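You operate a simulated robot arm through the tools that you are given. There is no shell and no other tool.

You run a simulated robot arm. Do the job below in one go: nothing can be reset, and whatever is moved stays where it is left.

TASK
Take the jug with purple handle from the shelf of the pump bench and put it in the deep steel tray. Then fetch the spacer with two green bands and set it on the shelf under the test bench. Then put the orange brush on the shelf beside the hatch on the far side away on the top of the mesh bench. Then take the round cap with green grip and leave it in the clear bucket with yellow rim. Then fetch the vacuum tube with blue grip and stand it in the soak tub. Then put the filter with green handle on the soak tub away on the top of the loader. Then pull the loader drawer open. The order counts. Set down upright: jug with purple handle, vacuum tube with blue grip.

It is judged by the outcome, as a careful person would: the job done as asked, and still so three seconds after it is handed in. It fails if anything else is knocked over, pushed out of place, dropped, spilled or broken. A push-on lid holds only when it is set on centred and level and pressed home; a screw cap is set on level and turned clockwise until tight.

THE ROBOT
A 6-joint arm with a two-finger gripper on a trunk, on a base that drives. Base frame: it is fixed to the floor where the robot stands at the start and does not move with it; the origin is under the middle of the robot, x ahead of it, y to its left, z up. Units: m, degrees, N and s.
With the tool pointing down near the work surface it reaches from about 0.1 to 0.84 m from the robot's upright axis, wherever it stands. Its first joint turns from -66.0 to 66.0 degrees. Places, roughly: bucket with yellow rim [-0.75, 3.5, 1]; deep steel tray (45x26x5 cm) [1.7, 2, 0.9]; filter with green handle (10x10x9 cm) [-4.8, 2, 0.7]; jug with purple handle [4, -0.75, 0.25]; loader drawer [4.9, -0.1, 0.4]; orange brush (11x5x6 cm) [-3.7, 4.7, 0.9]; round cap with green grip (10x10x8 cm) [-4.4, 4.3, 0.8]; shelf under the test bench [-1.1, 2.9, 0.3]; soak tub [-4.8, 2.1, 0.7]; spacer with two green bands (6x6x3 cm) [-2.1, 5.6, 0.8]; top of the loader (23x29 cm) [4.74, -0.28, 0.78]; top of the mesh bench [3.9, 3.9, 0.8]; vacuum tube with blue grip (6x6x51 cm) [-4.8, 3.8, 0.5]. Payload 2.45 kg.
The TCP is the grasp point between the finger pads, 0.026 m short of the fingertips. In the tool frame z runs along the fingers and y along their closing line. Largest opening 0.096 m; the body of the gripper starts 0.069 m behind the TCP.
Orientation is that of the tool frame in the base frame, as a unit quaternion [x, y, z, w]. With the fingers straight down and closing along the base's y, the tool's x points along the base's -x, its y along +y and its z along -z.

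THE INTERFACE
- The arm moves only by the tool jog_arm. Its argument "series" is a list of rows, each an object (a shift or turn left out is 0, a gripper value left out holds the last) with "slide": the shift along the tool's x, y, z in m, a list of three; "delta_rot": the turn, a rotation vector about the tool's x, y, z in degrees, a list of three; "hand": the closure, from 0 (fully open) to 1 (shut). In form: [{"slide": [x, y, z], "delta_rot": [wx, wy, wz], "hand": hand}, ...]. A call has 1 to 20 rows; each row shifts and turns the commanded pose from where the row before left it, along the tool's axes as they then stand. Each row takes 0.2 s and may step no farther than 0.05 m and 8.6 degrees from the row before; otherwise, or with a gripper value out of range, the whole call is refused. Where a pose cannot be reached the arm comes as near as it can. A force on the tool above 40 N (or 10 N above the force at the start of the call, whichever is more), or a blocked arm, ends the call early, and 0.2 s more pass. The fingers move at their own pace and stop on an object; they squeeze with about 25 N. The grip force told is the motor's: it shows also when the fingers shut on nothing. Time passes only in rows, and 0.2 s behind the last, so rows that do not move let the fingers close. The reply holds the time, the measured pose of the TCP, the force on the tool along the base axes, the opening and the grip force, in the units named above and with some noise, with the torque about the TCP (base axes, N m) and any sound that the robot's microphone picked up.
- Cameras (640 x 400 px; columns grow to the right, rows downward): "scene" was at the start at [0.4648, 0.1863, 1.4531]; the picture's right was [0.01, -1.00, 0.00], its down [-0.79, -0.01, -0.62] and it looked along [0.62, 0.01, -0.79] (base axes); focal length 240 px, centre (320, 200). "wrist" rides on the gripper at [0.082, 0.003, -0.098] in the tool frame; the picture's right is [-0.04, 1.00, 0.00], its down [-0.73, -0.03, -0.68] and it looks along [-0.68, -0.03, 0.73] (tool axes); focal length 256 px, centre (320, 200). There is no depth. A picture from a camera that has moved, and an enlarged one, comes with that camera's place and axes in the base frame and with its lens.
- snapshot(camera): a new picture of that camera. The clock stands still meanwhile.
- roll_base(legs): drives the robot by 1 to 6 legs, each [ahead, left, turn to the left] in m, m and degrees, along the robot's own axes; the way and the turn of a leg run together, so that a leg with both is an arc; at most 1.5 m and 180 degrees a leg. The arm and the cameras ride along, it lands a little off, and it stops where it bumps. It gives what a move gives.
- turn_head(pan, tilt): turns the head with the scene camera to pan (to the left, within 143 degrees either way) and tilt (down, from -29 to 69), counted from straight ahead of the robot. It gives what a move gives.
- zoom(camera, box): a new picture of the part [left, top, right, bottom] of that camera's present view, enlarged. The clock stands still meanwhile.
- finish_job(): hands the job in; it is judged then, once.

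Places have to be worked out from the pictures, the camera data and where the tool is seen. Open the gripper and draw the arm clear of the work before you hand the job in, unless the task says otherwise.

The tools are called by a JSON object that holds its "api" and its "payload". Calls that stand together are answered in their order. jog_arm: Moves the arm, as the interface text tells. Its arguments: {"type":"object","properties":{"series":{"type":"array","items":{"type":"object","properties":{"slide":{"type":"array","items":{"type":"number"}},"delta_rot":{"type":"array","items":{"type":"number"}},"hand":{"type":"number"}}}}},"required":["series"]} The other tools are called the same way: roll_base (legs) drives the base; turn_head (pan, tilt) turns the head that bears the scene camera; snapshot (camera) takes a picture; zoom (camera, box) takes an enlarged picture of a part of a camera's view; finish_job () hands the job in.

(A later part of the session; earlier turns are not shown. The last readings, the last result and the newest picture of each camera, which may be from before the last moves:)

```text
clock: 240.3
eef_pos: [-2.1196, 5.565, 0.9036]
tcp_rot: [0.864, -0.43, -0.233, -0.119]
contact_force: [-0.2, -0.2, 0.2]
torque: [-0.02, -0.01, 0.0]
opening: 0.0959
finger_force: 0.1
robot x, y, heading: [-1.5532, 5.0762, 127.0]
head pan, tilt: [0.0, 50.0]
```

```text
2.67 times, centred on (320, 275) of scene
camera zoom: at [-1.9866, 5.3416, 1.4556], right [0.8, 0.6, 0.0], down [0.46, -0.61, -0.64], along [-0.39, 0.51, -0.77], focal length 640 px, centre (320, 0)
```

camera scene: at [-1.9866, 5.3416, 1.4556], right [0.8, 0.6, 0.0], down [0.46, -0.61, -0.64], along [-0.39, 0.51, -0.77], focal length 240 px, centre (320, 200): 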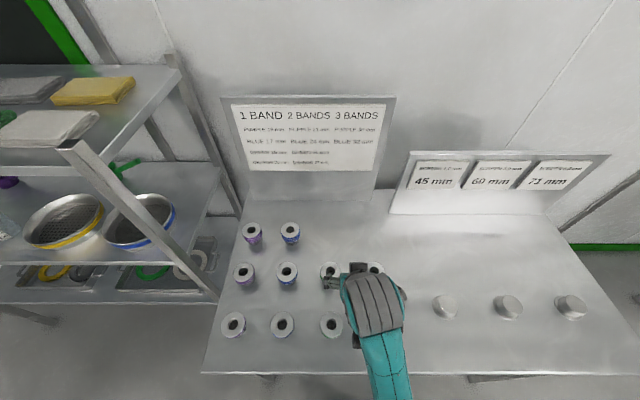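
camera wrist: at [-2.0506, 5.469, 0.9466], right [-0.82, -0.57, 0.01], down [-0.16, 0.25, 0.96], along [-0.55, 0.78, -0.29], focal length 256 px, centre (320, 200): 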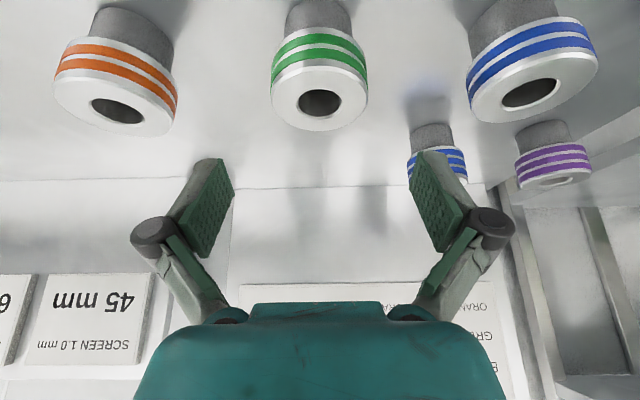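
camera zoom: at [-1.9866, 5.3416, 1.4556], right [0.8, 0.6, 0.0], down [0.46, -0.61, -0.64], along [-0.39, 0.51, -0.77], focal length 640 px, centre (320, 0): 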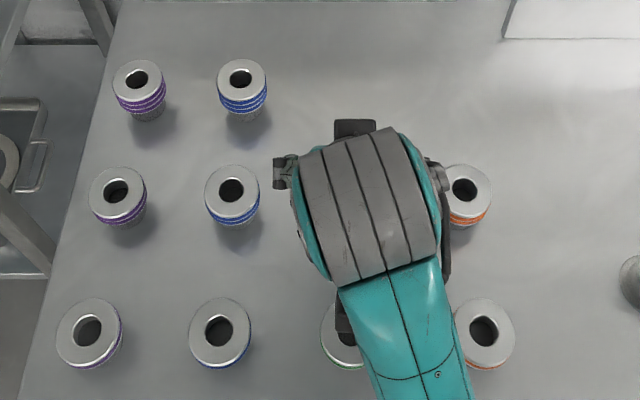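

The TCP is directly above the ring (u 1.643, v 5.724). I lower 6 cm straight down and look again before closing.

{"api": "jog_arm", "payload": {"series": [{"slide": [0.0155, 0, 0.0268]}, {"slide": [0.0155, 0, 0.0268]}, {}]}}

{"api": "snapshot", "payload": {"camera": "wrist"}}

```text
clock: 241.1
eef_pos: [-2.1204, 5.5652, 0.8426]
tcp_rot: [0.864, -0.43, -0.232, -0.119]
contact_force: [-0.4, -0.3, -0.9]
torque: [-0.01, -0.02, 0.0]
opening: 0.0961
finger_force: 0.0
robot x, y, heading: [-1.5601, 5.0805, 126.9]
head pan, tilt: [0.0, 50.0]
```

```text
taken
camera wrist: at [-2.0497, 5.4691, 0.8847], right [-0.82, -0.57, 0.01], down [-0.16, 0.25, 0.96], along [-0.55, 0.78, -0.29], focal length 256 px, centre (320, 200)
```

wrist: 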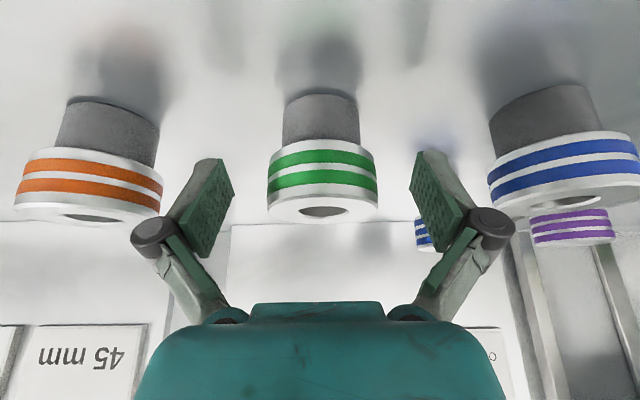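

The green two-band ring lies centred between the pads at mid-height. I close the gripper.

{"api": "jog_arm", "payload": {"series": [{"hand": 1}, {}, {}, {}]}}

{"api": "jog_arm", "payload": {"series": [{"slide": [-0.01, 0, -0.0173]}, {"slide": [-0.01, 0, -0.0173]}, {"slide": [-0.01, 0, -0.0173]}, {}]}}

{"api": "snapshot", "payload": {"camera": "wrist"}}

```text
clock: 242.1
eef_pos: [-2.1202, 5.5643, 0.8419]
tcp_rot: [0.864, -0.43, -0.232, -0.119]
contact_force: [-0.5, -0.6, 0.5]
torque: [-0.04, 0.0, 0.02]
opening: 0.0526
finger_force: 25.2
robot x, y, heading: [-1.5581, 5.0818, 127.1]
head pan, tilt: [0.0, 50.0]
```

```text
clock: 243.1
eef_pos: [-2.1194, 5.5666, 0.9016]
tcp_rot: [0.865, -0.429, -0.233, -0.118]
contact_force: [-0.6, -0.4, -0.2]
torque: [0.01, 0.02, -0.03]
opening: 0.0524
finger_force: 24.6
robot x, y, heading: [-1.5547, 5.0801, 127.3]
head pan, tilt: [0.0, 50.0]
```

```text
taken
camera wrist: at [-2.05, 5.4691, 0.9444], right [-0.82, -0.57, 0.01], down [-0.16, 0.25, 0.96], along [-0.55, 0.78, -0.29], focal length 256 px, centre (320, 200)
```

wrist: 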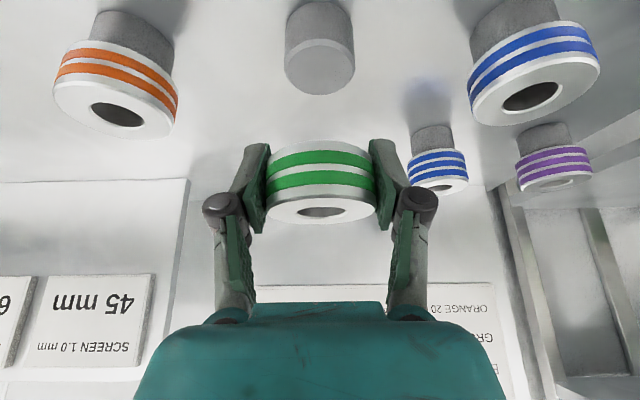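

The ring came off its stand cleanly and is held level. I back away from the table, turn around to face the back of the test bench and look at its shelf.

{"api": "roll_base", "payload": {"legs": [[-0.5, 0, 0], [0, 0, -179]]}}

{"api": "turn_head", "payload": {"pan": -20, "tilt": 35}}

{"api": "snapshot", "payload": {"camera": "scene"}}

```text
clock: 253.2
eef_pos: [-0.6817, 4.231, 0.9016]
tcp_rot: [0.411, 0.873, -0.114, 0.234]
contact_force: [0.0, -0.4, -0.5]
torque: [-0.04, -0.03, 0.01]
opening: 0.0526
finger_force: 25.1
robot x, y, heading: [-1.2622, 4.6906, -50.3]
head pan, tilt: [0.0, 50.0]
```

```text
clock: 254.0
eef_pos: [-0.6811, 4.232, 0.9]
tcp_rot: [0.412, 0.873, -0.114, 0.234]
contact_force: [0.2, 0.2, -2.2]
torque: [0.01, 0.01, -0.02]
opening: 0.0525
finger_force: 24.8
robot x, y, heading: [-1.2658, 4.6921, -50.5]
head pan, tilt: [-20.0, 35.0]
```

```text
taken
camera scene: at [-0.8455, 4.4272, 1.4773], right [-0.94, -0.34, 0.0], down [-0.19, 0.54, -0.82], along [0.28, -0.77, -0.57], focal length 240 px, centre (320, 200)
```

scene: 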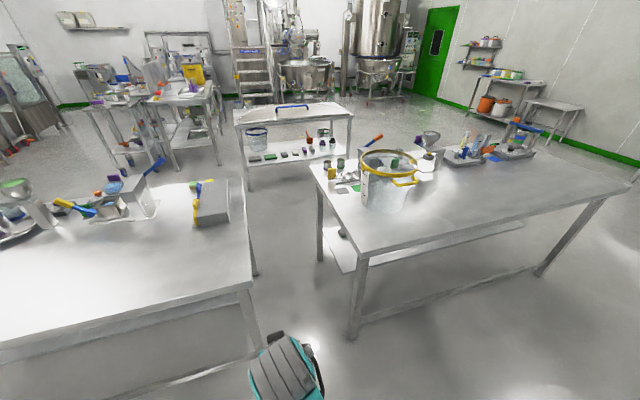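

The shelf is best seen from the bench's other sides. I turn to face -u, drive along behind the test bench to its left end, and turn to look at the shelf from there.

{"api": "roll_base", "payload": {"legs": [[0, 0, -92], [0, 0.4, 0], [1.4, 0, 0], [1.4, 0, 0], [0, 1.0, 0], [0, 0, 179]]}}

{"api": "turn_head", "payload": {"pan": -10, "tilt": 35}}

{"api": "snapshot", "payload": {"camera": "scene"}}

{"api": "snapshot", "payload": {"camera": "wrist"}}

```text
clock: 285.5
eef_pos: [-2.075, 2.4081, 0.9005]
tcp_rot: [-0.313, 0.914, 0.081, 0.247]
contact_force: [0.5, -0.3, -1.1]
torque: [0.0, -0.03, 0.02]
opening: 0.0528
finger_force: 25.2
robot x, y, heading: [-2.5562, 1.8426, 37.7]
head pan, tilt: [-20.0, 35.0]
```

```text
clock: 286.3
eef_pos: [-2.0745, 2.4086, 0.9001]
tcp_rot: [-0.312, 0.914, 0.081, 0.248]
contact_force: [0.1, -0.6, -0.4]
torque: [-0.02, -0.02, -0.03]
opening: 0.0527
finger_force: 25.1
robot x, y, heading: [-2.5559, 1.8403, 37.6]
head pan, tilt: [-10.0, 35.0]
```

```text
taken
camera scene: at [-2.2816, 2.265, 1.4773], right [0.46, -0.89, 0.0], down [-0.51, -0.27, -0.82], along [0.73, 0.38, -0.57], focal length 240 px, centre (320, 200)
```

scene: 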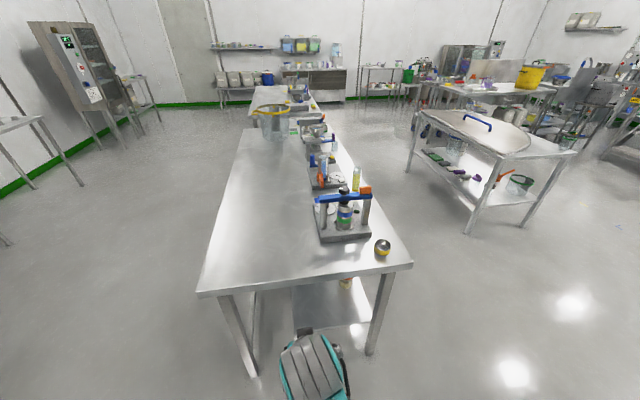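

```text
taken
camera wrist: at [-2.1717, 2.3384, 0.9441], right [-0.58, 0.81, 0.01], down [0.25, 0.16, 0.96], along [0.77, 0.56, -0.29], focal length 256 px, centre (320, 200)
```

wrist: 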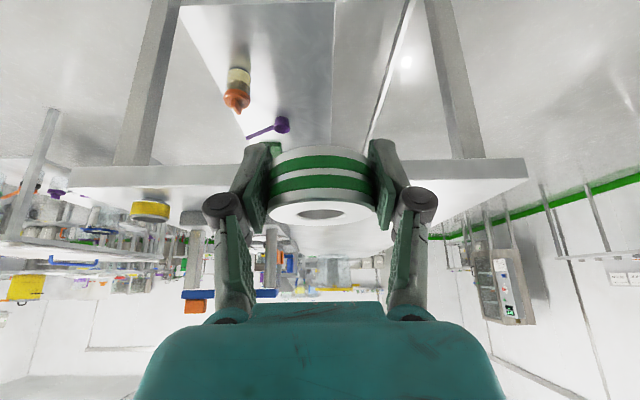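

The wrist view shows the shelf board (about v 2.84–3.21) with an orange cup and a purple scoop at its front; its left end is free. I lower the ring to shelf-approach height here outside the bench, shifting right to v≈3.08.

{"api": "jog_arm", "payload": {"series": [{"slide": [0.02, -0.015, 0.0346]}, {"slide": [0.02, -0.015, 0.0346]}, {"slide": [0.02, -0.015, 0.0346]}, {"slide": [0.02, -0.015, 0.0346]}, {"slide": [0.02, -0.015, 0.0346]}, {"slide": [0.02, -0.015, 0.0346]}, {"slide": [0.02, 0, 0.0346]}, {"slide": [0.02, 0, 0.0346]}, {"slide": [0.02, 0, 0.0346]}, {"slide": [0.02, 0, 0.0346]}, {"slide": [0.02, 0, 0.0346]}, {}]}}

{"api": "snapshot", "payload": {"camera": "wrist"}}

{"api": "turn_head", "payload": {"pan": -10, "tilt": 55}}

{"api": "snapshot", "payload": {"camera": "scene"}}

```text
clock: 288.9
eef_pos: [-2.0177, 2.334, 0.4649]
tcp_rot: [-0.312, 0.913, 0.081, 0.249]
contact_force: [-1.4, 0.1, -1.3]
torque: [-0.03, 0.02, 0.0]
opening: 0.0529
finger_force: 25.1
robot x, y, heading: [-2.5546, 1.837, 38.1]
head pan, tilt: [-10.0, 35.0]
```

```text
taken
camera wrist: at [-2.1144, 2.2655, 0.5061], right [-0.58, 0.81, 0.01], down [0.25, 0.16, 0.96], along [0.77, 0.56, -0.29], focal length 256 px, centre (320, 200)
```

wrist: 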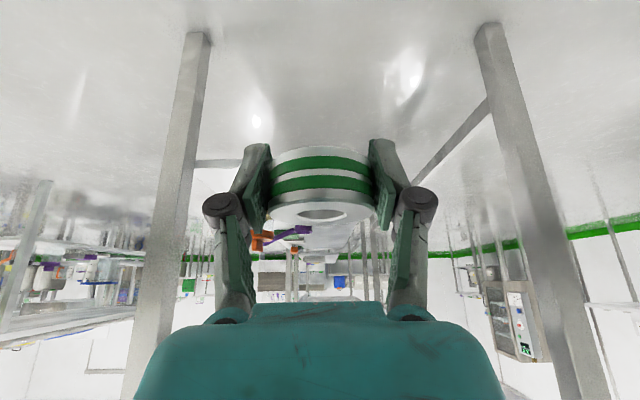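

```text
clock: 289.7
eef_pos: [-2.0191, 2.3353, 0.4643]
tcp_rot: [-0.312, 0.914, 0.082, 0.248]
contact_force: [0.5, 0.1, -1.9]
torque: [-0.01, 0.0, -0.01]
opening: 0.053
finger_force: 24.6
robot x, y, heading: [-2.5563, 1.8401, 37.8]
head pan, tilt: [-10.0, 55.0]
```

```text
taken
camera scene: at [-2.2957, 2.2576, 1.4491], right [0.46, -0.89, 0.0], down [-0.73, -0.38, -0.57], along [0.51, 0.27, -0.82], focal length 240 px, centre (320, 200)
```

scene: 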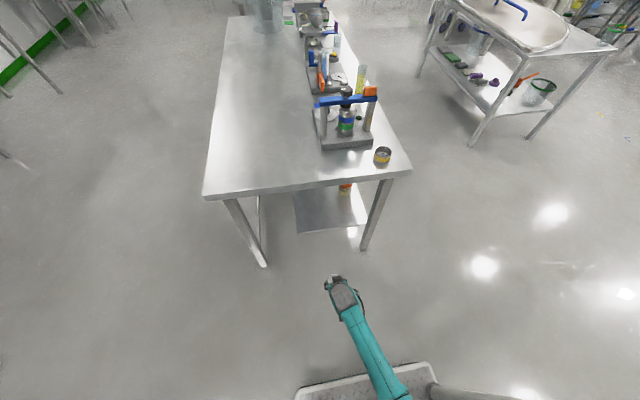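

The shelf's left end is at u≈0.13, v 2.82–3.21, z≈0.29. I drive ahead 0.45 m to bring the ring over the free left end of the shelf.

{"api": "roll_base", "payload": {"legs": [[0.45, 0, -0.8]]}}

{"api": "snapshot", "payload": {"camera": "wrist"}}

{"api": "turn_head", "payload": {"pan": -10, "tilt": 69}}

{"api": "snapshot", "payload": {"camera": "scene"}}

```text
clock: 292.5
eef_pos: [-1.6486, 2.6122, 0.4632]
tcp_rot: [-0.31, 0.914, 0.081, 0.248]
contact_force: [0.2, 0.5, -1.5]
torque: [-0.01, 0.05, -0.02]
opening: 0.0528
finger_force: 25.6
robot x, y, heading: [-2.1897, 2.1211, 37.5]
head pan, tilt: [-10.0, 55.0]
```

```text
taken
camera wrist: at [-1.7456, 2.5443, 0.5064], right [-0.58, 0.82, 0.01], down [0.25, 0.16, 0.96], along [0.78, 0.56, -0.29], focal length 256 px, centre (320, 200)
```

wrist: 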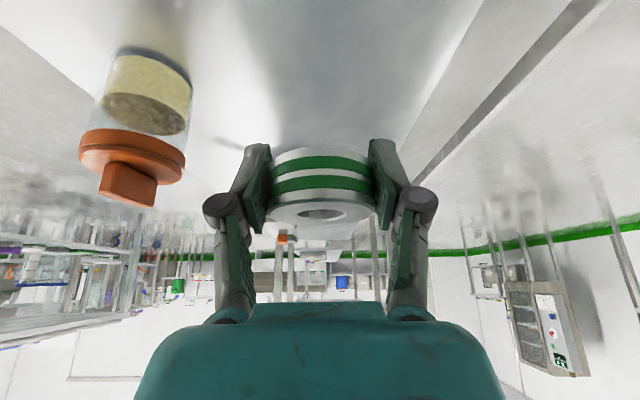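

```text
clock: 293.2
eef_pos: [-1.6489, 2.613, 0.4634]
tcp_rot: [-0.309, 0.915, 0.08, 0.248]
contact_force: [0.5, 0.5, -1.4]
torque: [-0.03, -0.02, -0.03]
opening: 0.053
finger_force: 25.6
robot x, y, heading: [-2.1866, 2.118, 37.4]
head pan, tilt: [-10.0, 68.8]
```

```text
taken
camera scene: at [-1.9411, 2.5301, 1.4337], right [0.46, -0.89, 0.0], down [-0.83, -0.43, -0.36], along [0.32, 0.17, -0.93], focal length 240 px, centre (320, 200)
```

scene: 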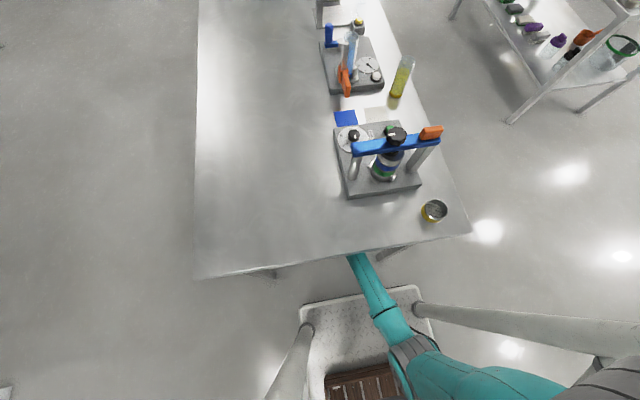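

The ring hangs over the free shelf end (u 0.249, v 3.080), well clear of the orange-capped cup. I lower it 13 cm.

{"api": "jog_arm", "payload": {"series": [{"slide": [0.0175, 0, 0.0303]}, {"slide": [0.0175, 0, 0.0303]}, {"slide": [0.015, 0, 0.026]}, {"slide": [0.01, 0, 0.0173]}, {"slide": [0.005, 0, 0.0087]}, {}]}}

{"api": "snapshot", "payload": {"camera": "wrist"}}

```text
clock: 294.6
eef_pos: [-1.6474, 2.6124, 0.3329]
tcp_rot: [-0.309, 0.915, 0.08, 0.248]
contact_force: [-0.1, 0.1, -1.2]
torque: [0.01, 0.0, -0.01]
opening: 0.0528
finger_force: 25.4
robot x, y, heading: [-2.1861, 2.1185, 37.4]
head pan, tilt: [-10.0, 68.8]
```

```text
taken
camera wrist: at [-1.7443, 2.5434, 0.3757], right [-0.58, 0.82, 0.01], down [0.25, 0.16, 0.96], along [0.78, 0.56, -0.29], focal length 256 px, centre (320, 200)
```

wrist: 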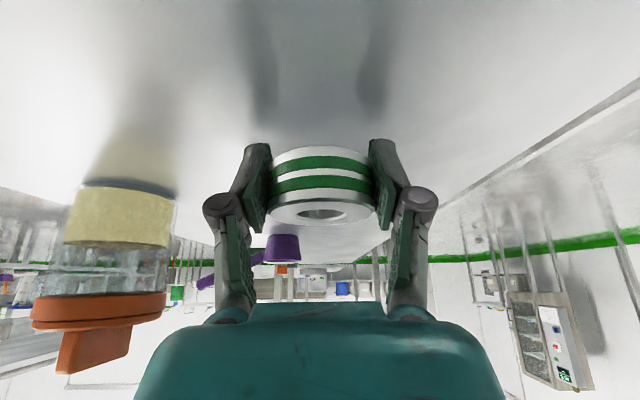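

Still free at TCP z 0.333. I go down in 4 mm steps until the fingertips touch the shelf.

{"api": "jog_arm", "payload": {"series": [{"slide": [0.002, 0, 0.0035]}, {"slide": [0.002, 0, 0.0035]}, {"slide": [0.0015, 0, 0.0026]}, {}]}}

{"api": "jog_arm", "payload": {"series": [{"slide": [0.0015, 0, 0.0026]}, {"slide": [0.0015, 0, 0.0026]}, {}]}}

```text
clock: 295.3
eef_pos: [-1.6458, 2.6117, 0.3258]
tcp_rot: [-0.31, 0.914, 0.082, 0.25]
contact_force: [-7.8, -14.6, 30.6]
torque: [0.32, 0.7, 0.2]
opening: 0.0533
finger_force: 24.8
robot x, y, heading: [-2.1868, 2.1158, 37.1]
head pan, tilt: [-10.0, 68.8]
stopped in row 3: the force on the tool passed its limit at 68 N (the readings are from after the stop); the commanded pose is now the measured one
```

```text
clock: 295.6
eef_pos: [-1.6461, 2.6143, 0.3265]
tcp_rot: [-0.308, 0.914, 0.082, 0.251]
contact_force: [-9.3, -13.7, 33.7]
torque: [0.3, 0.71, 0.22]
opening: 0.0534
finger_force: 25.1
robot x, y, heading: [-2.1896, 2.1252, 37.2]
head pan, tilt: [-10.0, 68.8]
stopped in row 1: the force on the tool passed its limit at 54 N (the readings are from after the stop); the commanded pose is now the measured one
```

The fingertips touch at TCP z≈0.326. I relieve the pressure by 2 mm and open slowly so the ring settles the last centimetre.

{"api": "jog_arm", "payload": {"series": [{"slide": [-0.001, 0, -0.0017]}, {}, {"hand": 0.44}, {"hand": 0.42}, {"hand": 0.4}, {}, {"hand": 0.25}, {"hand": 0.0}, {}]}}

{"api": "snapshot", "payload": {"camera": "wrist"}}

```text
clock: 297.6
eef_pos: [-1.6458, 2.6125, 0.3279]
tcp_rot: [-0.309, 0.914, 0.082, 0.249]
contact_force: [-0.2, 0.2, 0.4]
torque: [0.03, 0.03, -0.02]
opening: 0.0962
finger_force: 0.1
robot x, y, heading: [-2.1897, 2.1169, 37.0]
head pan, tilt: [-10.0, 68.8]
```

```text
taken
camera wrist: at [-1.7435, 2.5443, 0.3703], right [-0.58, 0.82, 0.02], down [0.24, 0.15, 0.96], along [0.78, 0.56, -0.29], focal length 256 px, centre (320, 200)
```

wrist: 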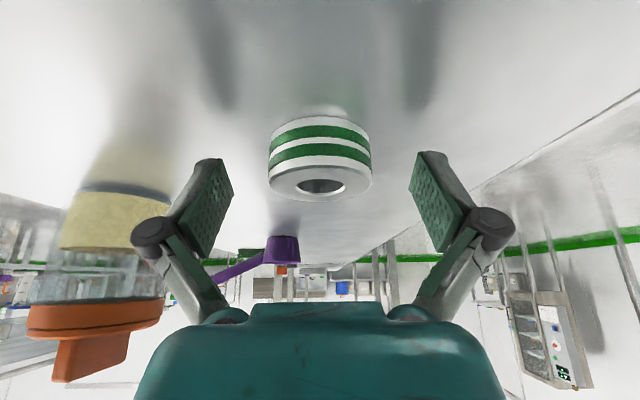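

The spacer sits flat on the shelf. I lift clear, back out, and drive around toward the partition with the hatch to find the orange brush.

{"api": "jog_arm", "payload": {"series": [{"slide": [-0.015, 0, -0.026]}, {"slide": [-0.02, 0, -0.0346]}, {"slide": [-0.02, 0, -0.0346]}, {}]}}

{"api": "snapshot", "payload": {"camera": "wrist"}}

{"api": "roll_base", "payload": {"legs": [[-0.5, 0, 0]]}}

{"api": "jog_arm", "payload": {"series": [{"slide": [-0.02, 0, -0.0346]}, {"slide": [-0.02, 0, -0.0346]}, {"slide": [-0.02, 0, -0.0346]}, {"slide": [-0.02, 0, -0.0346]}, {"slide": [-0.02, 0, -0.0346]}, {"slide": [-0.02, 0, -0.0346]}, {"slide": [-0.02, 0, -0.0346]}, {"slide": [-0.02, 0, -0.0346]}, {"slide": [-0.02, 0, -0.0346]}, {"slide": [-0.02, 0, -0.0346]}, {}]}}

{"api": "roll_base", "payload": {"legs": [[0, 1.1, 0], [1.1, 0, 0], [0, 0, 90]]}}

{"api": "turn_head", "payload": {"pan": 10, "tilt": 20}}

{"api": "snapshot", "payload": {"camera": "scene"}}

```text
clock: 298.6
eef_pos: [-1.65, 2.6139, 0.4376]
tcp_rot: [-0.308, 0.914, 0.082, 0.25]
contact_force: [-0.1, 0.1, 0.1]
torque: [0.02, 0.01, -0.01]
opening: 0.0959
finger_force: 0.0
robot x, y, heading: [-2.1861, 2.1165, 37.8]
head pan, tilt: [-10.0, 68.8]
```

```text
taken
camera wrist: at [-1.7458, 2.5455, 0.4794], right [-0.58, 0.82, 0.02], down [0.24, 0.15, 0.96], along [0.78, 0.56, -0.29], focal length 256 px, centre (320, 200)
```

wrist: 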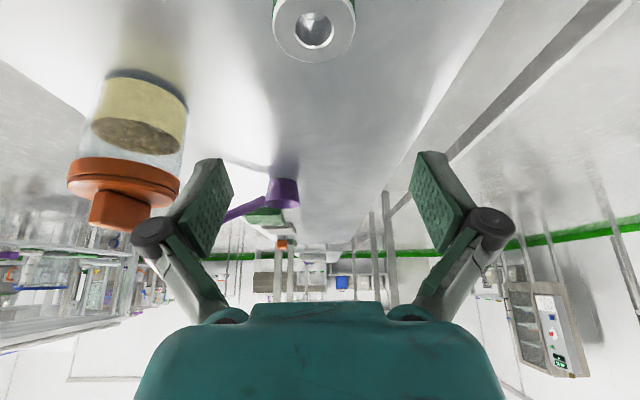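

```text
clock: 301.5
eef_pos: [-2.0524, 2.3072, 0.4369]
tcp_rot: [-0.311, 0.913, 0.083, 0.25]
contact_force: [0.4, 0.0, -0.3]
torque: [0.02, 0.02, -0.03]
opening: 0.0961
finger_force: 0.1
robot x, y, heading: [-2.5918, 1.8089, 37.7]
head pan, tilt: [-10.0, 68.8]
```

```text
clock: 303.9
eef_pos: [-2.0534, 2.3072, 0.8349]
tcp_rot: [-0.311, 0.913, 0.082, 0.25]
contact_force: [-0.1, 0.4, 0.4]
torque: [0.02, 0.01, -0.01]
opening: 0.0961
finger_force: 0.1
robot x, y, heading: [-2.5881, 1.8102, 37.7]
head pan, tilt: [-10.0, 68.8]
```

```text
clock: 318.6
eef_pos: [-2.9174, 3.8731, 0.834]
tcp_rot: [0.873, -0.411, -0.236, -0.114]
contact_force: [0.1, 0.4, -0.6]
torque: [-0.02, 0.0, -0.02]
opening: 0.0956
finger_force: 0.0
robot x, y, heading: [-2.4046, 3.3535, 129.6]
head pan, tilt: [-10.0, 68.8]
```

```text
clock: 319.8
eef_pos: [-2.9171, 3.8731, 0.8349]
tcp_rot: [0.873, -0.411, -0.237, -0.114]
contact_force: [0.9, 0.8, 0.0]
torque: [-0.01, 0.03, 0.0]
opening: 0.0962
finger_force: 0.1
robot x, y, heading: [-2.4062, 3.3522, 129.5]
head pan, tilt: [10.0, 20.0]
```

```text
taken
camera scene: at [-2.8659, 3.5986, 1.5011], right [0.65, 0.76, 0.0], down [0.26, -0.22, -0.94], along [-0.71, 0.61, -0.34], focal length 240 px, centre (320, 200)
```

scene: 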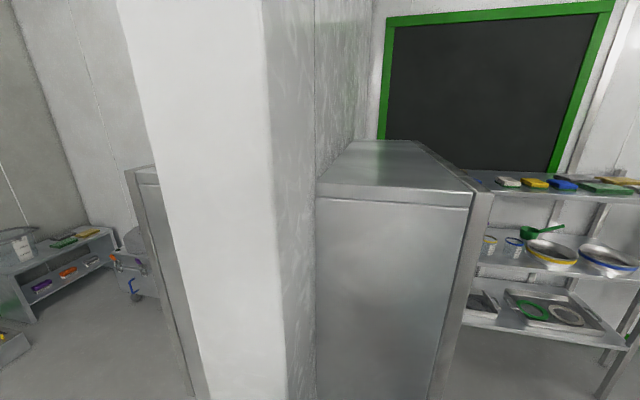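

The partition end and the hatch box are straight ahead. I strafe right to look at the partition's right side where the small shelf is.

{"api": "roll_base", "payload": {"legs": [[0, -0.9, -2.5]]}}

{"api": "turn_head", "payload": {"pan": 25, "tilt": 20}}

{"api": "snapshot", "payload": {"camera": "scene"}}

{"api": "zoom", "payload": {"camera": "scene", "box": [150, 120, 350, 245]}}

```text
clock: 324.5
eef_pos: [-2.1935, 4.447, 0.8348]
tcp_rot: [0.864, -0.429, -0.234, -0.118]
contact_force: [0.0, 0.0, -0.5]
torque: [0.01, 0.03, 0.01]
opening: 0.0959
finger_force: 0.0
robot x, y, heading: [-1.7046, 3.9108, 127.2]
head pan, tilt: [10.0, 20.0]
```

```text
clock: 325.2
eef_pos: [-2.1946, 4.4464, 0.8341]
tcp_rot: [0.864, -0.429, -0.234, -0.119]
contact_force: [0.3, 0.4, 0.7]
torque: [0.06, 0.0, 0.01]
opening: 0.0961
finger_force: 0.0
robot x, y, heading: [-1.7054, 3.9067, 126.7]
head pan, tilt: [25.0, 20.0]
```

```text
taken
camera scene: at [-2.1684, 4.1515, 1.5012], right [0.47, 0.88, 0.0], down [0.3, -0.16, -0.94], along [-0.83, 0.44, -0.34], focal length 240 px, centre (320, 200)
```

scene: 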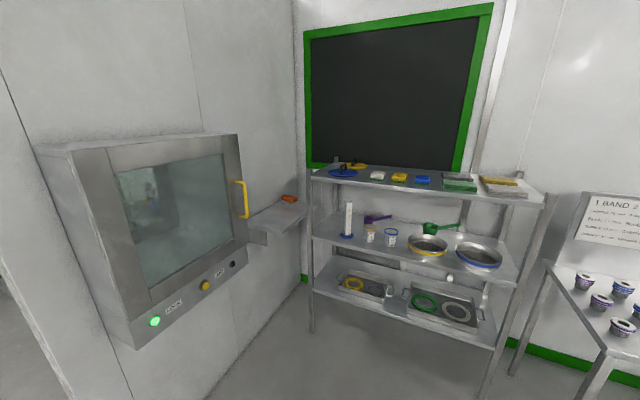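

```text
3.20 times, centred on (250, 182) of scene
camera zoom: at [-2.1684, 4.1515, 1.5012], right [0.47, 0.88, 0.0], down [0.3, -0.16, -0.94], along [-0.83, 0.44, -0.34], focal length 768 px, centre (544, 256)
```

zoom: 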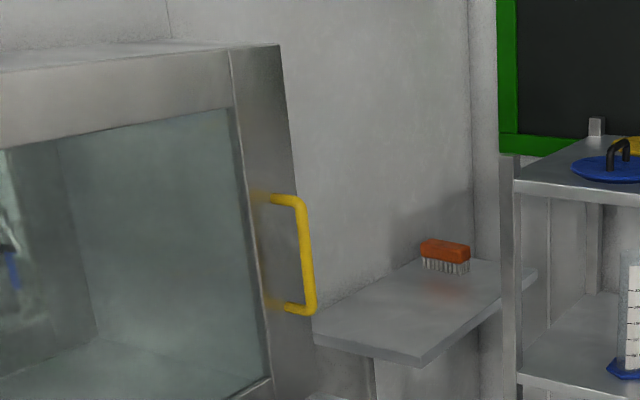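

The brush lies on the small wall shelf past the hatch door, long axis toward the wall. Space is tight between the hatch door and the shelving post, so I move to about (u 0.7, v 4.8), turn slightly left and measure.

{"api": "roll_base", "payload": {"legs": [[0.65, 0.28, 0], [0, 0, 18]]}}

{"api": "turn_head", "payload": {"pan": 20, "tilt": 30}}

{"api": "snapshot", "payload": {"camera": "scene"}}

{"api": "zoom", "payload": {"camera": "scene", "box": [200, 130, 360, 230]}}

```text
clock: 330.1
eef_pos: [-2.9459, 4.6269, 0.8331]
tcp_rot: [0.918, -0.295, -0.25, -0.083]
contact_force: [0.4, 0.3, 0.8]
torque: [-0.02, -0.02, -0.02]
opening: 0.096
finger_force: 0.0
robot x, y, heading: [-2.3148, 4.255, 144.2]
head pan, tilt: [25.0, 20.0]
```

```text
clock: 330.8
eef_pos: [-2.9452, 4.6265, 0.8342]
tcp_rot: [0.918, -0.295, -0.25, -0.083]
contact_force: [-0.9, 0.1, 0.1]
torque: [-0.01, 0.0, 0.0]
opening: 0.0958
finger_force: 0.0
robot x, y, heading: [-2.3115, 4.2579, 144.3]
head pan, tilt: [20.0, 30.0]
```

```text
taken
camera scene: at [-2.8289, 4.3595, 1.4852], right [0.27, 0.96, 0.0], down [0.48, -0.14, -0.87], along [-0.83, 0.24, -0.5], focal length 240 px, centre (320, 200)
```

scene: 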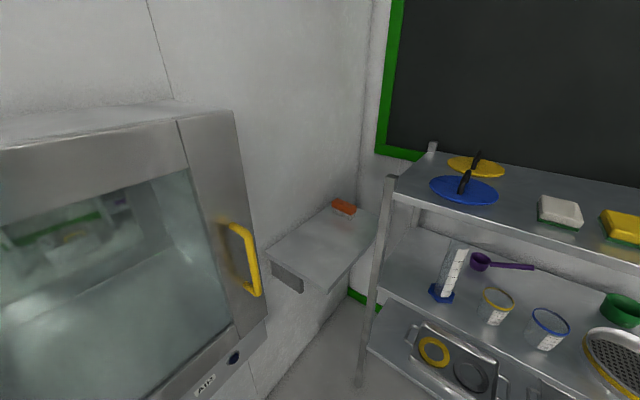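

```text
4.00 times, centred on (280, 180) of scene
camera zoom: at [-2.8289, 4.3595, 1.4852], right [0.27, 0.96, 0.0], down [0.48, -0.14, -0.87], along [-0.83, 0.24, -0.5], focal length 959 px, centre (480, 280)
```

zoom: 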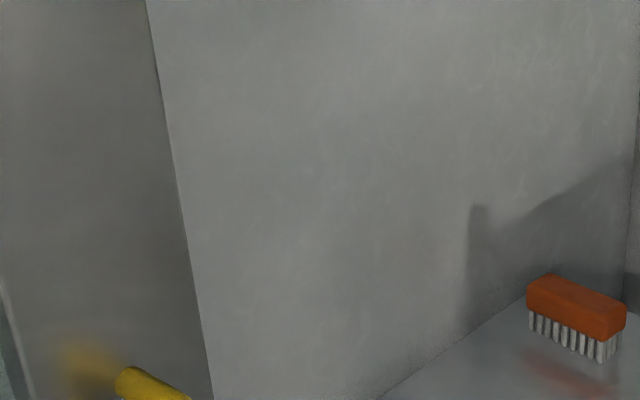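

Brush centre is at about u=-0.083, v=5.93, top z≈0.965, long axis along u; the post is at (0.145, 5.78) and the hatch handle at (0.03, 5.38). I prepare the tool orientation here in free space: tilt to 45°, yaw 32° left, roll -21°, so the fingers roughly straddle the brush's width.

{"api": "jog_arm", "payload": {"series": [{"delta_rot": [0, -7.5, 0]}, {"delta_rot": [0, -7.5, 0]}, {"slide": [-0.0283, 0, -0.0283]}, {"slide": [-0.0283, 0, -0.0283]}, {"slide": [-0.0283, 0, -0.0283]}, {"slide": [-0.0212, 0, -0.0212]}, {}]}}

{"api": "jog_arm", "payload": {"series": [{"delta_rot": [-5.6, 0, -5.6]}, {"delta_rot": [-5.6, 0, -5.6]}, {"delta_rot": [-5.6, 0, -5.6]}, {"delta_rot": [-5.6, 0, -5.6]}, {"delta_rot": [0, 0, -7]}, {"delta_rot": [0, 0, -7]}, {"delta_rot": [0, 0, -7]}, {}]}}

{"api": "snapshot", "payload": {"camera": "wrist"}}

```text
clock: 332.4
eef_pos: [-2.9631, 4.6346, 0.9773]
tcp_rot: [0.878, -0.283, -0.367, -0.121]
contact_force: [-0.9, 0.3, -0.3]
torque: [0.04, -0.01, 0.02]
opening: 0.0957
finger_force: 0.1
out of reach, approached as far as the arm can: row 5, 6
robot x, y, heading: [-2.3156, 4.2551, 144.3]
head pan, tilt: [20.0, 30.0]
```

```text
clock: 334.2
eef_pos: [-2.9627, 4.6336, 0.975]
tcp_rot: [0.913, 0.139, -0.374, -0.087]
contact_force: [-0.3, -0.7, 0.1]
torque: [0.02, 0.0, -0.02]
opening: 0.0961
finger_force: 0.0
robot x, y, heading: [-2.3174, 4.2584, 144.2]
head pan, tilt: [20.0, 30.0]
```

```text
taken
camera wrist: at [-2.8369, 4.6527, 0.9898], right [0.16, -0.96, -0.24], down [-0.02, -0.24, 0.97], along [-0.99, -0.15, -0.06], focal length 256 px, centre (320, 200)
```

wrist: 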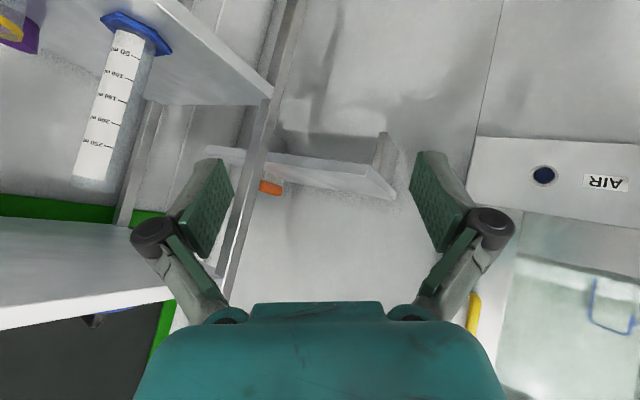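

The tool is oriented as planned (45° down, closing line mostly across the brush). I shift the arm left/up within the robot frame, then drive in two short legs that curve between hatch handle and post.

{"api": "jog_arm", "payload": {"series": [{"slide": [-0.036, 0.0164, 0.0133]}, {"slide": [-0.036, 0.0164, 0.0133]}, {"slide": [-0.036, 0.0164, 0.0133]}, {}]}}

```text
clock: 335.2
eef_pos: [-3.0561, 4.5553, 1.0062]
tcp_rot: [0.913, 0.137, -0.375, -0.088]
contact_force: [0.3, 0.3, 0.4]
torque: [-0.02, 0.01, 0.02]
opening: 0.0958
finger_force: 0.1
robot x, y, heading: [-2.3133, 4.2592, 144.1]
head pan, tilt: [20.0, 30.0]
```

Reached with z=1.006. Now the two short base legs.

{"api": "roll_base", "payload": {"legs": [[0.129, 0.136, 0], [0.178, 0.1, 0]]}}

{"api": "snapshot", "payload": {"camera": "wrist"}}

{"api": "snapshot", "payload": {"camera": "scene"}}

```text
clock: 338.0
eef_pos: [-3.4413, 4.544, 1.0054]
tcp_rot: [0.913, 0.137, -0.374, -0.089]
contact_force: [-0.6, -0.6, -0.5]
torque: [0.01, 0.0, -0.02]
opening: 0.096
finger_force: 0.0
robot x, y, heading: [-2.703, 4.2418, 144.1]
head pan, tilt: [20.0, 30.0]
```

```text
taken
camera wrist: at [-3.3142, 4.5625, 1.0204], right [0.16, -0.96, -0.24], down [-0.02, -0.24, 0.97], along [-0.99, -0.15, -0.06], focal length 256 px, centre (320, 200)
```

wrist: 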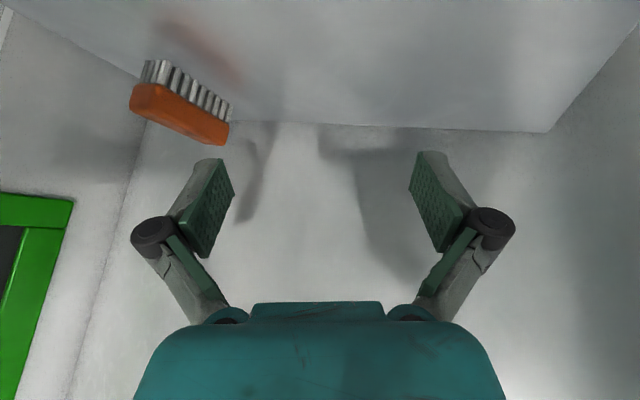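

```text
taken
camera scene: at [-3.214, 4.3484, 1.4851], right [0.27, 0.96, 0.0], down [0.48, -0.14, -0.87], along [-0.83, 0.24, -0.5], focal length 240 px, centre (320, 200)
```

scene: 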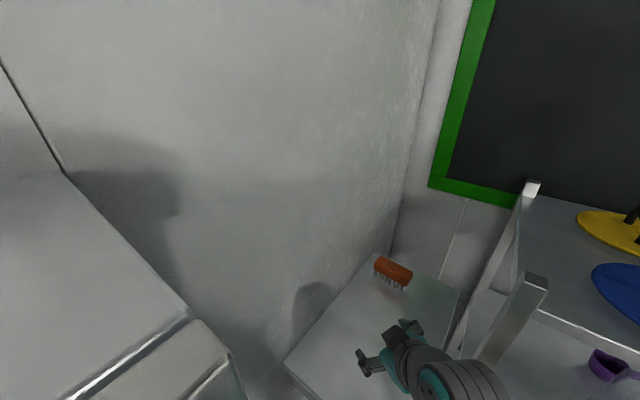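

Brush at about (-0.088, 5.93), its long axis ~9° off u. I drive the last 0.19 m so the tool is just above and in front of the brush.

{"api": "roll_base", "payload": {"legs": [[0.192, -0.036, 0]]}}

{"api": "snapshot", "payload": {"camera": "wrist"}}

{"api": "snapshot", "payload": {"camera": "scene"}}

```text
clock: 339.4
eef_pos: [-3.5345, 4.6072, 1.0062]
tcp_rot: [0.91, 0.153, -0.377, -0.08]
contact_force: [-0.7, -0.8, 0.3]
torque: [0.0, 0.01, -0.01]
opening: 0.0959
finger_force: 0.1
robot x, y, heading: [-2.7819, 4.3361, 146.2]
head pan, tilt: [20.0, 30.0]
stopped in leg 1: the robot was blocked; the commanded pose is now the measured one
```

```text
taken
camera wrist: at [-3.4093, 4.6307, 1.0203], right [0.19, -0.95, -0.24], down [-0.02, -0.24, 0.97], along [-0.98, -0.18, -0.06], focal length 256 px, centre (320, 200)
```

wrist: 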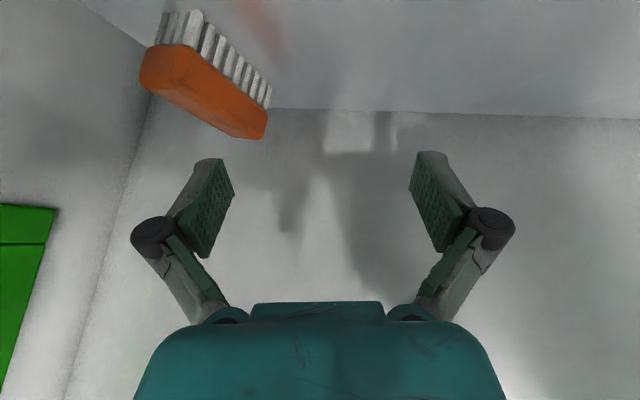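

```text
taken
camera scene: at [-3.3014, 4.4205, 1.4852], right [0.24, 0.97, 0.0], down [0.49, -0.12, -0.87], along [-0.84, 0.21, -0.5], focal length 240 px, centre (320, 200)
```

scene: 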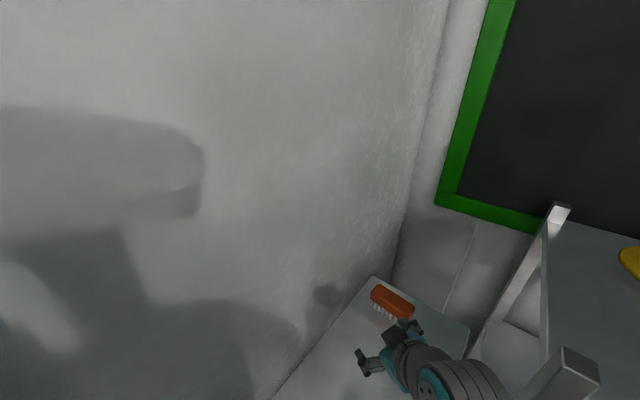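

The base was blocked and swung slightly left. I look down to the left and right to see what it touched.

{"api": "turn_head", "payload": {"pan": 60, "tilt": 69}}

{"api": "snapshot", "payload": {"camera": "scene"}}

{"api": "turn_head", "payload": {"pan": -30, "tilt": 69}}

{"api": "snapshot", "payload": {"camera": "scene"}}

```text
clock: 340.5
eef_pos: [-3.5346, 4.6067, 1.0078]
tcp_rot: [0.91, 0.154, -0.376, -0.08]
contact_force: [0.0, 0.2, -0.2]
torque: [-0.03, -0.06, 0.0]
opening: 0.0956
finger_force: 0.0
robot x, y, heading: [-2.7865, 4.3312, 146.2]
head pan, tilt: [60.0, 68.8]
```

```text
taken
camera scene: at [-3.264, 4.3742, 1.4337], right [-0.44, 0.9, 0.0], down [0.84, 0.41, -0.36], along [-0.33, -0.16, -0.93], focal length 240 px, centre (320, 200)
```

scene: 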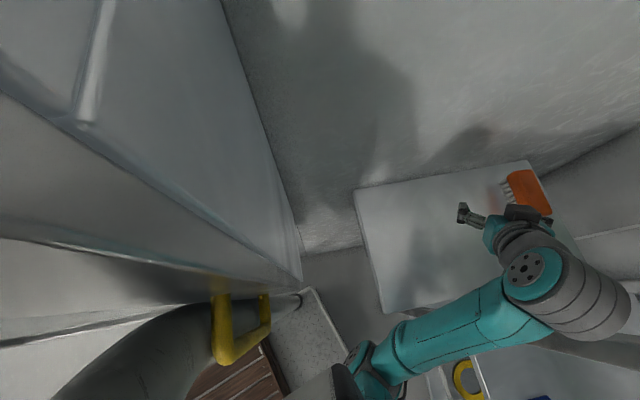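

```text
clock: 342.1
eef_pos: [-3.5354, 4.6068, 1.0056]
tcp_rot: [0.91, 0.153, -0.377, -0.081]
contact_force: [-0.3, -0.8, -0.8]
torque: [-0.01, -0.06, 0.03]
opening: 0.096
finger_force: 0.1
robot x, y, heading: [-2.7872, 4.3355, 146.0]
head pan, tilt: [-30.0, 68.8]
```

```text
taken
camera scene: at [-3.2384, 4.4491, 1.4337], right [0.9, 0.44, 0.0], down [0.41, -0.84, -0.36], along [-0.16, 0.33, -0.93], focal length 240 px, centre (320, 200)
```

scene: 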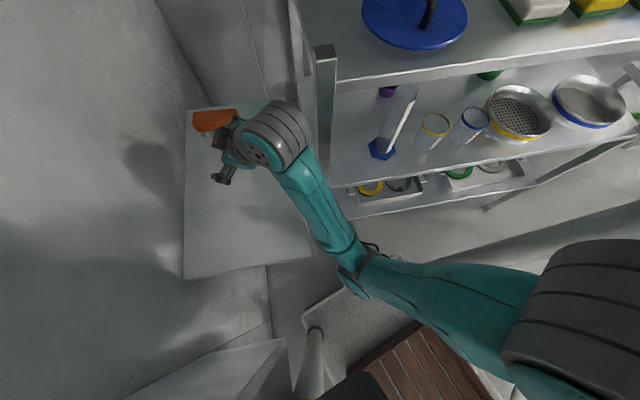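

The robot's left frame touched the hatch's yellow door handle. I back out the way I came, then turn 18° to the right so the left side clears the handle, and will reach in with the arm instead.

{"api": "roll_base", "payload": {"legs": [[-0.111, 0.0, 0], [-0.258, -0.1, 0], [0, 0, -18.5]]}}

{"api": "turn_head", "payload": {"pan": 45, "tilt": 40}}

{"api": "snapshot", "payload": {"camera": "scene"}}

```text
clock: 345.9
eef_pos: [-3.0458, 4.7068, 1.0059]
tcp_rot: [0.923, 0.006, -0.358, -0.14]
contact_force: [0.9, 0.2, 0.6]
torque: [-0.02, 0.0, 0.03]
opening: 0.0961
finger_force: 0.2
robot x, y, heading: [-2.4242, 4.2078, 127.7]
head pan, tilt: [-30.0, 68.8]
```

```text
clock: 347.4
eef_pos: [-3.0476, 4.7076, 1.0057]
tcp_rot: [0.923, 0.007, -0.359, -0.139]
contact_force: [-0.5, 0.1, -0.1]
torque: [-0.01, 0.0, -0.02]
opening: 0.096
finger_force: 0.0
robot x, y, heading: [-2.4179, 4.2101, 127.6]
head pan, tilt: [45.0, 40.0]
```

```text
taken
camera scene: at [-2.892, 4.4176, 1.4698], right [0.13, 0.99, 0.0], down [0.64, -0.08, -0.77], along [-0.76, 0.1, -0.64], focal length 240 px, centre (320, 200)
```

scene: 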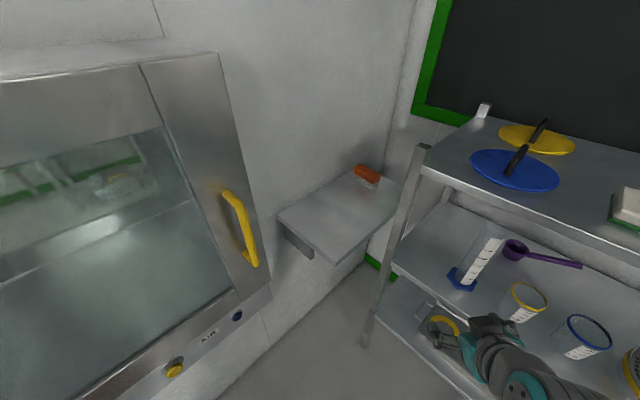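

The hatch is intact. I now re-yaw the tool 18° left and shift the arm left 0.21 m in free space, keeping the tool clear of the hatch handle.

{"api": "jog_arm", "payload": {"series": [{"delta_rot": [-3.97, -1.57, -4.22]}, {"delta_rot": [-3.97, -1.57, -4.22]}, {"delta_rot": [-3.97, -1.57, -4.22]}, {"slide": [-0.0313, 0.0167, 0.0232]}, {"slide": [-0.0313, 0.0167, 0.0232]}, {"slide": [-0.0313, 0.0167, 0.0232]}, {"slide": [-0.0313, 0.0167, 0.0232]}, {"slide": [-0.0313, 0.0167, 0.0232]}, {}]}}

{"api": "snapshot", "payload": {"camera": "scene"}}

```text
clock: 349.4
eef_pos: [-3.2158, 4.5783, 1.0055]
tcp_rot: [0.911, 0.15, -0.376, -0.082]
contact_force: [0.4, 0.1, 0.0]
torque: [0.0, 0.0, -0.03]
opening: 0.0959
finger_force: 0.1
robot x, y, heading: [-2.4235, 4.2126, 127.8]
head pan, tilt: [45.0, 40.0]
```

```text
taken
camera scene: at [-2.8921, 4.4175, 1.4698], right [0.12, 0.99, 0.0], down [0.64, -0.08, -0.77], along [-0.76, 0.1, -0.64], focal length 240 px, centre (320, 200)
```

scene: 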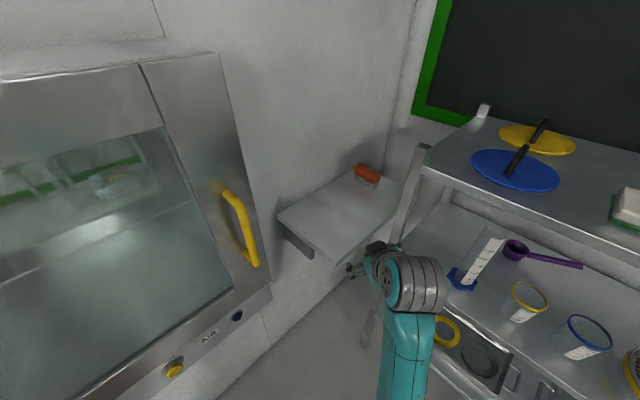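

Tool is placed left at u≈0.174. I drive left 0.2 m first, then check before going in.

{"api": "roll_base", "payload": {"legs": [[0.081, 0.203, 0]]}}

{"api": "snapshot", "payload": {"camera": "scene"}}

{"api": "snapshot", "payload": {"camera": "wrist"}}

```text
clock: 351.0
eef_pos: [-3.4232, 4.5211, 1.0063]
tcp_rot: [0.911, 0.151, -0.376, -0.081]
contact_force: [-0.6, -0.4, -0.4]
torque: [0.01, 0.0, 0.0]
opening: 0.0961
finger_force: 0.1
robot x, y, heading: [-2.6268, 4.1538, 127.8]
head pan, tilt: [45.0, 40.0]
```

```text
taken
camera scene: at [-3.0985, 4.3603, 1.4698], right [0.12, 0.99, 0.0], down [0.64, -0.08, -0.77], along [-0.76, 0.09, -0.64], focal length 240 px, centre (320, 200)
```

scene: 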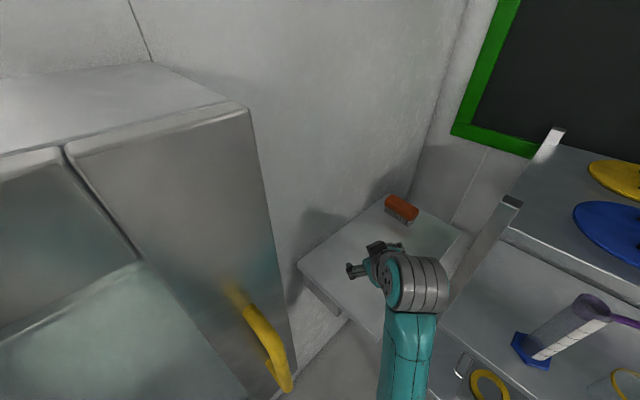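

```text
taken
camera wrist: at [-3.297, 4.544, 1.0196], right [0.19, -0.95, -0.23], down [-0.02, -0.24, 0.97], along [-0.98, -0.18, -0.06], focal length 256 px, centre (320, 200)
```

wrist: 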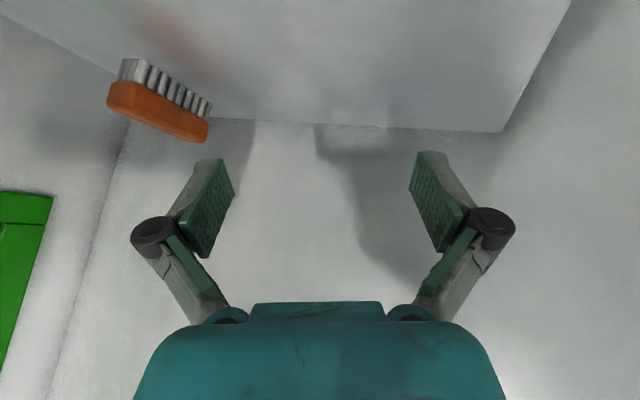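

Path is clear; brush top centre now measured at (-0.095, 5.932). I point the head forward to keep it slim and drive the final 0.26 m in.

{"api": "turn_head", "payload": {"pan": 10, "tilt": 55}}

{"api": "roll_base", "payload": {"legs": [[0.13, 0.045, 0], [0.132, 0.02, 0]]}}

{"api": "snapshot", "payload": {"camera": "scene"}}

{"api": "snapshot", "payload": {"camera": "wrist"}}

```text
clock: 352.0
eef_pos: [-3.4234, 4.5213, 1.0077]
tcp_rot: [0.91, 0.151, -0.376, -0.081]
contact_force: [-0.6, -0.1, 0.5]
torque: [0.04, 0.03, -0.05]
opening: 0.096
finger_force: 0.0
robot x, y, heading: [-2.6295, 4.1546, 128.0]
head pan, tilt: [10.0, 55.0]
```

```text
clock: 353.9
eef_pos: [-3.5647, 4.6116, 1.0055]
tcp_rot: [0.909, 0.159, -0.377, -0.078]
contact_force: [0.1, -0.1, 0.3]
torque: [0.04, 0.01, 0.02]
opening: 0.096
finger_force: 0.1
robot x, y, heading: [-2.7615, 4.2611, 129.0]
head pan, tilt: [10.0, 55.0]
stopped in leg 2: the robot was blocked; the commanded pose is now the measured one
```

```text
taken
camera scene: at [-3.2072, 4.4934, 1.4491], right [0.66, 0.75, 0.0], down [0.62, -0.54, -0.57], along [-0.43, 0.38, -0.82], focal length 240 px, centre (320, 200)
```

scene: 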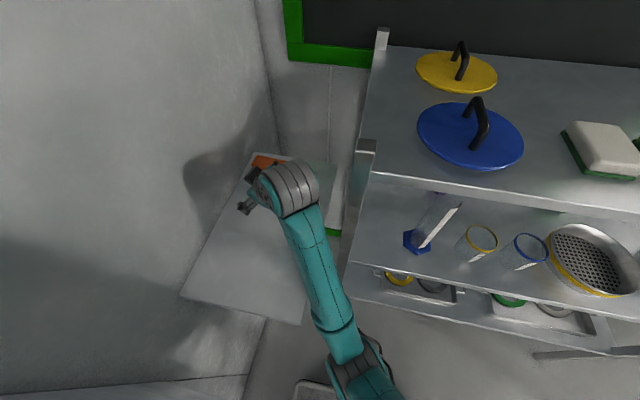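

```text
taken
camera wrist: at [-3.4391, 4.6354, 1.0193], right [0.2, -0.95, -0.23], down [-0.01, -0.24, 0.97], along [-0.98, -0.2, -0.06], focal length 256 px, centre (320, 200)
```

wrist: 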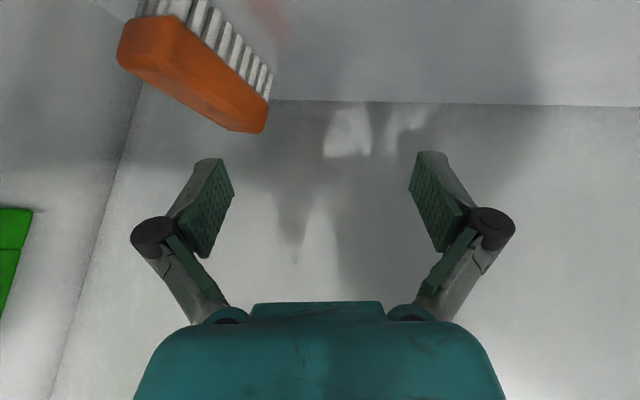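

Again the left frame touched the handle (left envelope ≈0.29 m). I shift the base right 4.5 cm, the arm left 5 cm, and then go forward.

{"api": "roll_base", "payload": {"legs": [[-0.02, -0.045, -1]]}}

{"api": "jog_arm", "payload": {"series": [{"slide": [-0.0185, 0.0095, 0.0139]}, {"slide": [-0.0185, 0.0095, 0.0139]}, {}]}}

{"api": "roll_base", "payload": {"legs": [[0.12, 0, 0]]}}

{"api": "snapshot", "payload": {"camera": "scene"}}

{"api": "snapshot", "payload": {"camera": "wrist"}}

```text
clock: 354.8
eef_pos: [-3.5103, 4.6378, 1.0057]
tcp_rot: [0.911, 0.151, -0.376, -0.082]
contact_force: [-0.8, 0.6, 0.5]
torque: [0.01, 0.0, -0.01]
opening: 0.0958
finger_force: 0.1
robot x, y, heading: [-2.7145, 4.2723, 127.8]
head pan, tilt: [10.0, 55.0]
```

```text
clock: 355.6
eef_pos: [-3.5513, 4.6077, 1.0064]
tcp_rot: [0.91, 0.151, -0.376, -0.082]
contact_force: [0.2, 0.3, 0.4]
torque: [0.03, 0.0, 0.0]
opening: 0.0961
finger_force: 0.1
robot x, y, heading: [-2.715, 4.2666, 128.1]
head pan, tilt: [10.0, 55.0]
```

```text
clock: 356.9
eef_pos: [-3.6204, 4.6774, 1.0063]
tcp_rot: [0.909, 0.159, -0.377, -0.078]
contact_force: [0.4, -0.1, 0.3]
torque: [-0.01, 0.01, 0.0]
opening: 0.0959
finger_force: 0.1
robot x, y, heading: [-2.7815, 4.3549, 128.3]
head pan, tilt: [10.0, 55.0]
stopped in leg 1: the robot was blocked; the commanded pose is now the measured one
```

```text
taken
camera scene: at [-3.2228, 4.5954, 1.4491], right [0.67, 0.74, 0.0], down [0.61, -0.55, -0.57], along [-0.43, 0.38, -0.82], focal length 240 px, centre (320, 200)
```

scene: 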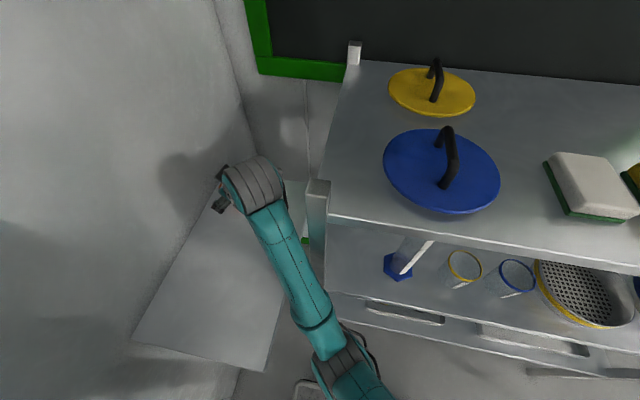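

```text
taken
camera wrist: at [-3.4943, 4.7021, 1.0198], right [0.2, -0.95, -0.24], down [-0.01, -0.24, 0.97], along [-0.98, -0.2, -0.06], focal length 256 px, centre (320, 200)
```

wrist: 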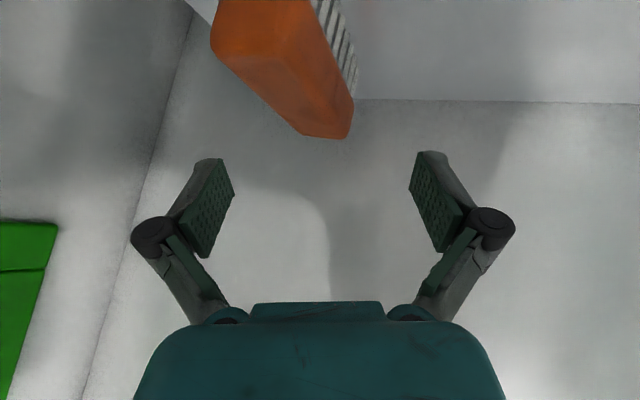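

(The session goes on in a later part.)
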